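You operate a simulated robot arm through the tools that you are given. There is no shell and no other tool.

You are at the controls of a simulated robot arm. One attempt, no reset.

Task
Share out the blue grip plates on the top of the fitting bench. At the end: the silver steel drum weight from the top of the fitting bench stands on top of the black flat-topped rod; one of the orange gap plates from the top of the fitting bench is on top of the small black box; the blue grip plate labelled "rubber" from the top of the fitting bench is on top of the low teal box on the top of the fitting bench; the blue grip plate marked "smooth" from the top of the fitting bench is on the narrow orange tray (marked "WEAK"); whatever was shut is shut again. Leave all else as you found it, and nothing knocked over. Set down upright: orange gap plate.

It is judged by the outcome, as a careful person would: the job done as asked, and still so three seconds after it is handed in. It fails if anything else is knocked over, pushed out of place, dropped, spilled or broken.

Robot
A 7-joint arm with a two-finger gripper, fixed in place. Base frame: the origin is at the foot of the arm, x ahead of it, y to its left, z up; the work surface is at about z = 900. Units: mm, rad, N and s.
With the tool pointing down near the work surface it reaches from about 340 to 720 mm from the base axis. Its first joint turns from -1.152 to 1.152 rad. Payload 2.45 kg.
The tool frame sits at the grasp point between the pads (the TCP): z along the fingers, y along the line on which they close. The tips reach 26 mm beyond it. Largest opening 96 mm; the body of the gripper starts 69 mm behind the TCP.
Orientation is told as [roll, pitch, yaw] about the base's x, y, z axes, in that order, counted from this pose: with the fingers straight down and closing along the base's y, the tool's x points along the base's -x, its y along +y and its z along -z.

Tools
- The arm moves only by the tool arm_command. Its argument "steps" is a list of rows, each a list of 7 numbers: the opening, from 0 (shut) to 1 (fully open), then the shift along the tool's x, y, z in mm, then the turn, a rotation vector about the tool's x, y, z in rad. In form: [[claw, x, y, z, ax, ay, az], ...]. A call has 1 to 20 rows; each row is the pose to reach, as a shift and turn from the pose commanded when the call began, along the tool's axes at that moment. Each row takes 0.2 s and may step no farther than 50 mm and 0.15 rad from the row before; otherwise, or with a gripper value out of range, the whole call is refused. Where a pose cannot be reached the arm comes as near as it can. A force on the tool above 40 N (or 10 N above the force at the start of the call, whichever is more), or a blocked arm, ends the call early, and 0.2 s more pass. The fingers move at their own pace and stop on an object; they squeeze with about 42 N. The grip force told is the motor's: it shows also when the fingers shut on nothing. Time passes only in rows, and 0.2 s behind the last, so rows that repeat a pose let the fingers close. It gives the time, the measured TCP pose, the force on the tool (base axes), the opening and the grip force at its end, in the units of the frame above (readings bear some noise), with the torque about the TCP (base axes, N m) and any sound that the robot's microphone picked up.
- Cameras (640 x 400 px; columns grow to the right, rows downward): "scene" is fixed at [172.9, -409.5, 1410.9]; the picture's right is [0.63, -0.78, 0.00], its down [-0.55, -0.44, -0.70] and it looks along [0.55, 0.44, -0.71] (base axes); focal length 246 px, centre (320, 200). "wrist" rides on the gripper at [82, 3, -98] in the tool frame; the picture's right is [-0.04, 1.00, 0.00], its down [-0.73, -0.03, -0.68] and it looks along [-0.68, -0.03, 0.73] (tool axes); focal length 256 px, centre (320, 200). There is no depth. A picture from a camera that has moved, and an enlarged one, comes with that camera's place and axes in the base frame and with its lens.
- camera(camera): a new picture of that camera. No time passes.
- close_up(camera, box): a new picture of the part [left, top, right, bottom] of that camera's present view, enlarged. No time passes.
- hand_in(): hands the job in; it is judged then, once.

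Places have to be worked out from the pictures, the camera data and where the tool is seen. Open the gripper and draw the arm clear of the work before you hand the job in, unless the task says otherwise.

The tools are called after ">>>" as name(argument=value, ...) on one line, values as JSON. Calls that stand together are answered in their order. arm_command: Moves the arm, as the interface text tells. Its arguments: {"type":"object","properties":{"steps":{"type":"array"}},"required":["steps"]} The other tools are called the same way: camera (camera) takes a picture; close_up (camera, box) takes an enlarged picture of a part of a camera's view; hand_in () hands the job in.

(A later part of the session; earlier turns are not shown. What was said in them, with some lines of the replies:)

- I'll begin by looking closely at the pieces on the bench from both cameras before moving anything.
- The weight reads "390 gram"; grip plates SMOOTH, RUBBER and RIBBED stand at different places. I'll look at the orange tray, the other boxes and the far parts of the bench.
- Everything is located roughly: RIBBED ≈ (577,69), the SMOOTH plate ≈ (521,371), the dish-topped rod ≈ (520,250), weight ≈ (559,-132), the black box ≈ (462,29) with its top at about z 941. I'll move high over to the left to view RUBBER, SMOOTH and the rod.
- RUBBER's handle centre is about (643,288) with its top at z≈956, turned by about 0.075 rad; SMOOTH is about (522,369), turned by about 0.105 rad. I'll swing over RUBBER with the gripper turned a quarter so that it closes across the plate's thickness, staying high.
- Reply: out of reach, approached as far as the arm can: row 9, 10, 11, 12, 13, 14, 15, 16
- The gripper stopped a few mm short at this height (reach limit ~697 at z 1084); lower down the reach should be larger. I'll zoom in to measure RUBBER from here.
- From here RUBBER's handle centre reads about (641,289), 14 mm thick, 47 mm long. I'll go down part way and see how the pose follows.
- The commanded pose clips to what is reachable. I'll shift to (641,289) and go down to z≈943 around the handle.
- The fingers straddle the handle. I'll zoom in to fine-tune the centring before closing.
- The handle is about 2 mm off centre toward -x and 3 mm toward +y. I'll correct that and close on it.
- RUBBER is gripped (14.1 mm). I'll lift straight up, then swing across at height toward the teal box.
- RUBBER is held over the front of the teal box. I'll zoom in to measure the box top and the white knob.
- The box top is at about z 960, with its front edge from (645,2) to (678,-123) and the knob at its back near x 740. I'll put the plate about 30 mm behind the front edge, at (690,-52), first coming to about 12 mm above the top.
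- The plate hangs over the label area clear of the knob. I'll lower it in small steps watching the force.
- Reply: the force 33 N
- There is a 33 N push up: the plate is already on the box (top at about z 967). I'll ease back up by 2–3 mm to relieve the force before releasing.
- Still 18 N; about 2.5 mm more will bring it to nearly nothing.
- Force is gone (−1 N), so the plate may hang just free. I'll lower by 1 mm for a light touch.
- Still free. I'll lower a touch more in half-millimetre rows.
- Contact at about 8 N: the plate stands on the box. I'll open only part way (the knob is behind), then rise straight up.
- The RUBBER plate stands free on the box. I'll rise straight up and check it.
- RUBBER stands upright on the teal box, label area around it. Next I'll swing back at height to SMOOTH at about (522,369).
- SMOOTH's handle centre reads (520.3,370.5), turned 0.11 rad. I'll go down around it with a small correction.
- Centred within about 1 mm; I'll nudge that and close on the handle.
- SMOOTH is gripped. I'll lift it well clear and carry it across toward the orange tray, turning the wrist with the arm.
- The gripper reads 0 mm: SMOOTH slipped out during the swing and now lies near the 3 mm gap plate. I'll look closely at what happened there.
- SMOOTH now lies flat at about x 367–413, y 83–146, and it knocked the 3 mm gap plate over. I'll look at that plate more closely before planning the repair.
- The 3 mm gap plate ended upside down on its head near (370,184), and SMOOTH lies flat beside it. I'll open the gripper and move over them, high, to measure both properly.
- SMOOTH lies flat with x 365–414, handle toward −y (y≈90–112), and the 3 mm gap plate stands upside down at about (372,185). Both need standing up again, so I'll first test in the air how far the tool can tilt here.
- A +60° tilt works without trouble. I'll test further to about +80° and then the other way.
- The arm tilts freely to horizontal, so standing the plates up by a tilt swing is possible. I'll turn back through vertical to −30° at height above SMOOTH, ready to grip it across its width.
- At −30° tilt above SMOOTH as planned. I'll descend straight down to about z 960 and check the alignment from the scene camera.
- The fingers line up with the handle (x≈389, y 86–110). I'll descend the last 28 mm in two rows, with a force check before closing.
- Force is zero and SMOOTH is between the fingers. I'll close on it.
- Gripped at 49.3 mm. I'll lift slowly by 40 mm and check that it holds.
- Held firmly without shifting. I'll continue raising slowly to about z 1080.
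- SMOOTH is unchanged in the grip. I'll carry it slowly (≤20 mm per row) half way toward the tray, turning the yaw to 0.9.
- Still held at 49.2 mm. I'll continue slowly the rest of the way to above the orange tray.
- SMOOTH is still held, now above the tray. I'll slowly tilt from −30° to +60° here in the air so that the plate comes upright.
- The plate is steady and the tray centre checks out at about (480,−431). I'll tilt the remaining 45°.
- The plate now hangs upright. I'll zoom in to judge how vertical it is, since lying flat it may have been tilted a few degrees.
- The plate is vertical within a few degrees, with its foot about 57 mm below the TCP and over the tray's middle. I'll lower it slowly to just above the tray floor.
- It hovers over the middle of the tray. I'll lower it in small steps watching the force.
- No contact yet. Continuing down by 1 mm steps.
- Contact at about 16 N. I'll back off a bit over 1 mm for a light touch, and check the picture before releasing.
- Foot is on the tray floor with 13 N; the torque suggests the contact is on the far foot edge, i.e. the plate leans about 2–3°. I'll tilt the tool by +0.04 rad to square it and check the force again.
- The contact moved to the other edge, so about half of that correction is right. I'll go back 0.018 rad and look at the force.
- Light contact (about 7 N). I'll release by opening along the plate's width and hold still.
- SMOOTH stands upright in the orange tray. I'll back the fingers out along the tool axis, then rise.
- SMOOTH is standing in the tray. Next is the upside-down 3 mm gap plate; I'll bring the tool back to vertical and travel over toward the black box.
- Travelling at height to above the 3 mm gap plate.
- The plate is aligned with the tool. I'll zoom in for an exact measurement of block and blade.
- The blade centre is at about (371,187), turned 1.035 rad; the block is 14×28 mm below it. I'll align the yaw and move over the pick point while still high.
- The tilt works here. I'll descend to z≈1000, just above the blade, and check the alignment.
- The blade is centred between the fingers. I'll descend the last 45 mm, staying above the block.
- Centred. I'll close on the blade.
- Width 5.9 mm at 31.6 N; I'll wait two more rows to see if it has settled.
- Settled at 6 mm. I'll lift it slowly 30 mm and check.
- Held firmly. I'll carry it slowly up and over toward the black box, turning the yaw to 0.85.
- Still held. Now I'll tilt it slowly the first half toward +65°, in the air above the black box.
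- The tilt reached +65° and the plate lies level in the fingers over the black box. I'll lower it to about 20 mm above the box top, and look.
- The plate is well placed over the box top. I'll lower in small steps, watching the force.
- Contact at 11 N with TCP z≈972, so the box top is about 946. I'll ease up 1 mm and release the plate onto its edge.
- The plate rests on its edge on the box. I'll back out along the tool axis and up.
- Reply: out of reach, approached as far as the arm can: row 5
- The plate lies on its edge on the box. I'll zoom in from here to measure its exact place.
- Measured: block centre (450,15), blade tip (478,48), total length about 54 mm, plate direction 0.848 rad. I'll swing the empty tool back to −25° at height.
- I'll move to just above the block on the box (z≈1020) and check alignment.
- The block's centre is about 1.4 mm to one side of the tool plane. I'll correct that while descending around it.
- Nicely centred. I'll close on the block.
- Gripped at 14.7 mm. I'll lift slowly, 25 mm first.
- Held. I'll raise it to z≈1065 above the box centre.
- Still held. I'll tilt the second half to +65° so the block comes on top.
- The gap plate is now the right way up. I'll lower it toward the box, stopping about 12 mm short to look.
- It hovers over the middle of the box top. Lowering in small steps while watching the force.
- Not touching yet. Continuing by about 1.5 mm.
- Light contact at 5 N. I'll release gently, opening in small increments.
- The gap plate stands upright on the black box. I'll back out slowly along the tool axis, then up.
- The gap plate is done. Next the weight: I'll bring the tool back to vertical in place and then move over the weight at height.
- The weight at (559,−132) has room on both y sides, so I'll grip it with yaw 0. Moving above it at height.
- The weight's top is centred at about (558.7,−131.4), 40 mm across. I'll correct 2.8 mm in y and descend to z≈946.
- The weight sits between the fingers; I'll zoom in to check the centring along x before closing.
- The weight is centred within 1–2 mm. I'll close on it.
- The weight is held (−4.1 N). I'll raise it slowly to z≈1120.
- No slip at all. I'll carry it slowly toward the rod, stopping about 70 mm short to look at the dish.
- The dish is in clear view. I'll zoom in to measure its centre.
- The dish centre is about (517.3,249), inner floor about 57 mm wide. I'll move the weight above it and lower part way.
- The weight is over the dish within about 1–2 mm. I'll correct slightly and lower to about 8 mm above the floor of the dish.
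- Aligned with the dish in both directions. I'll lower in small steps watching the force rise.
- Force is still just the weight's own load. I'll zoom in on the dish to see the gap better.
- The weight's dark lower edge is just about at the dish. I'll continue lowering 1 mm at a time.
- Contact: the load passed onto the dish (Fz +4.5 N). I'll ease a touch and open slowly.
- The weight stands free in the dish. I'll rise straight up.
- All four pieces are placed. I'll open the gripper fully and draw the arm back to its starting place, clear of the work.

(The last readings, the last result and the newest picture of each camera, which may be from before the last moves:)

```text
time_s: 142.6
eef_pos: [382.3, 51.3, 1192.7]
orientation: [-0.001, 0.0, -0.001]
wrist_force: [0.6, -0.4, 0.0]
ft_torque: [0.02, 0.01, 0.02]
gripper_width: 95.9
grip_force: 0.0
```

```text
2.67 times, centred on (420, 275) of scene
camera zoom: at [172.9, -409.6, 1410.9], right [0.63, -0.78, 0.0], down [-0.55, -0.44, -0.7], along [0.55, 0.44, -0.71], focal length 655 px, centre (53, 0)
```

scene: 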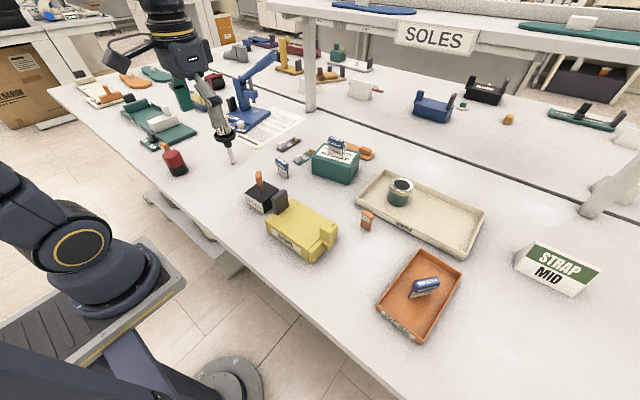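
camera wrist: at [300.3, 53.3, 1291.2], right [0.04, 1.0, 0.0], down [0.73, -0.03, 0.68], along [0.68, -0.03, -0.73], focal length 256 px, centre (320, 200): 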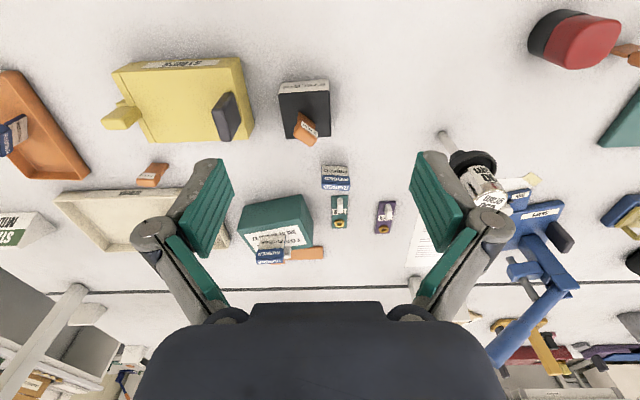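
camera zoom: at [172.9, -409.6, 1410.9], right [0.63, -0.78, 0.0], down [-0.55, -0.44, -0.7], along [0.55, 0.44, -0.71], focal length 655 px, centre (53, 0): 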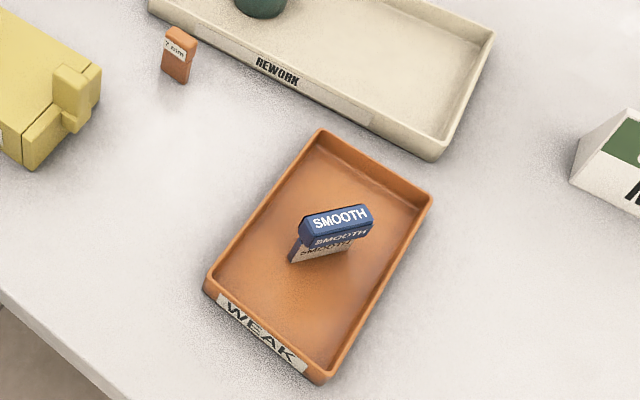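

Everything matches the request: RUBBER on the teal box, SMOOTH in the WEAK tray, the 3 mm gap plate upright on the black box, the weight in the dish. I'll wait a couple of seconds and check the weight and the gap plate once more before handing in.

>>> arm_command(steps=[[1, 0, -15, -5, 0, 0, 0], [1, 0, -40, -10, 0, 0, 0], [1, 0, -70, -10, 0, 0, 0], [1, 0, -90, -10, 0, 0, 0], [1, 0, -90, -10, 0, 0, 0], [1, 0, -90, -10, 0, 0, 0], [1, 0, -90, -10, 0, 0, 0], [1, 0, -90, -10, 0, 0, 0], [1, 0, -90, -10, 0, 0, 0], [1, 0, -90, -10, 0, 0, 0]])

>>> close_up(camera="scene", box=[180, 90, 300, 220])

>>> camera(camera="scene")

```text
time_s: 144.8
eef_pos: [383.2, -38.9, 1203.7]
orientation: [0.0, 0.0, -0.003]
wrist_force: [-0.3, 0.4, 0.2]
ft_torque: [0.0, -0.01, 0.02]
gripper_width: 96.3
grip_force: 0.2
```

```text
3.08 times, centred on (240, 155) of scene
camera zoom: at [172.9, -409.5, 1410.9], right [0.63, -0.78, 0.0], down [-0.55, -0.44, -0.7], along [0.55, 0.44, -0.71], focal length 755 px, centre (566, 338)
```

zoom: 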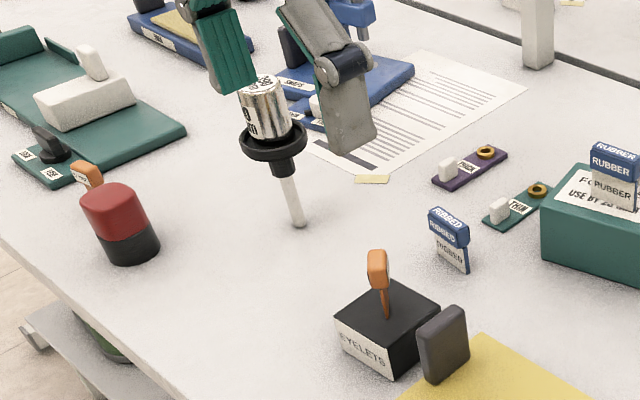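

```text
taken
```

scene: 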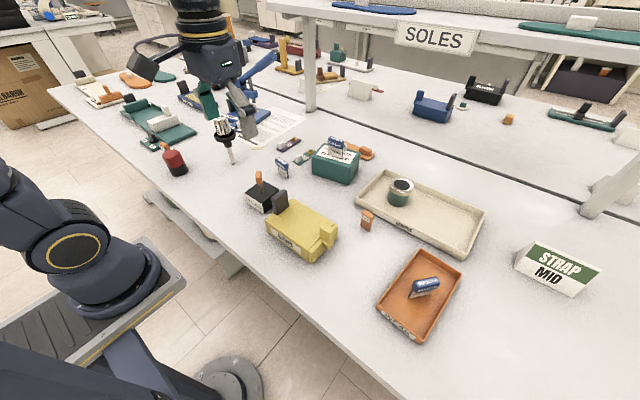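

The weight, the gap plate and both grip plates are standing still, the rest of the bench is as I found it, and the open gripper is well clear. I'm handing the job in.

>>> hand_in()

```text
The job is handed in.
```

All four placements are done and the job is handed in, but I dropped the "smooth" grip plate once along the way. I haven't seen the result of the judging.

**End state, checked in the last pictures:**
- **Weight:** the 390 gram silver weight stands in the black dish on top of the rod.
- **Gap plate:** the 3 mm orange gap plate stands upright, handle up, on the small black box.
- **Rubber plate:** it stands upright on the teal "FOAM DISCS" box.
- **Smooth plate:** it stands upright in the orange "WEAK" tray.
- **Shut things:** I opened nothing, so there was nothing to shut again.

**The drop:** the smooth plate slipped out of the gripper while I was carrying it to the tray. It fell on the bench, pushed the 3 mm gap plate a few centimetres and left it upside down. I picked the smooth plate up again and stood it in the tray. I then turned the 3 mm plate the right way up and used it as the one for the black box. No knocked-over piece was left behind, and I saw no damage to either plate.

The other objects look to be where they were at the start. The black box may have shifted by about a millimetre, which is too little to tell from the pictures.
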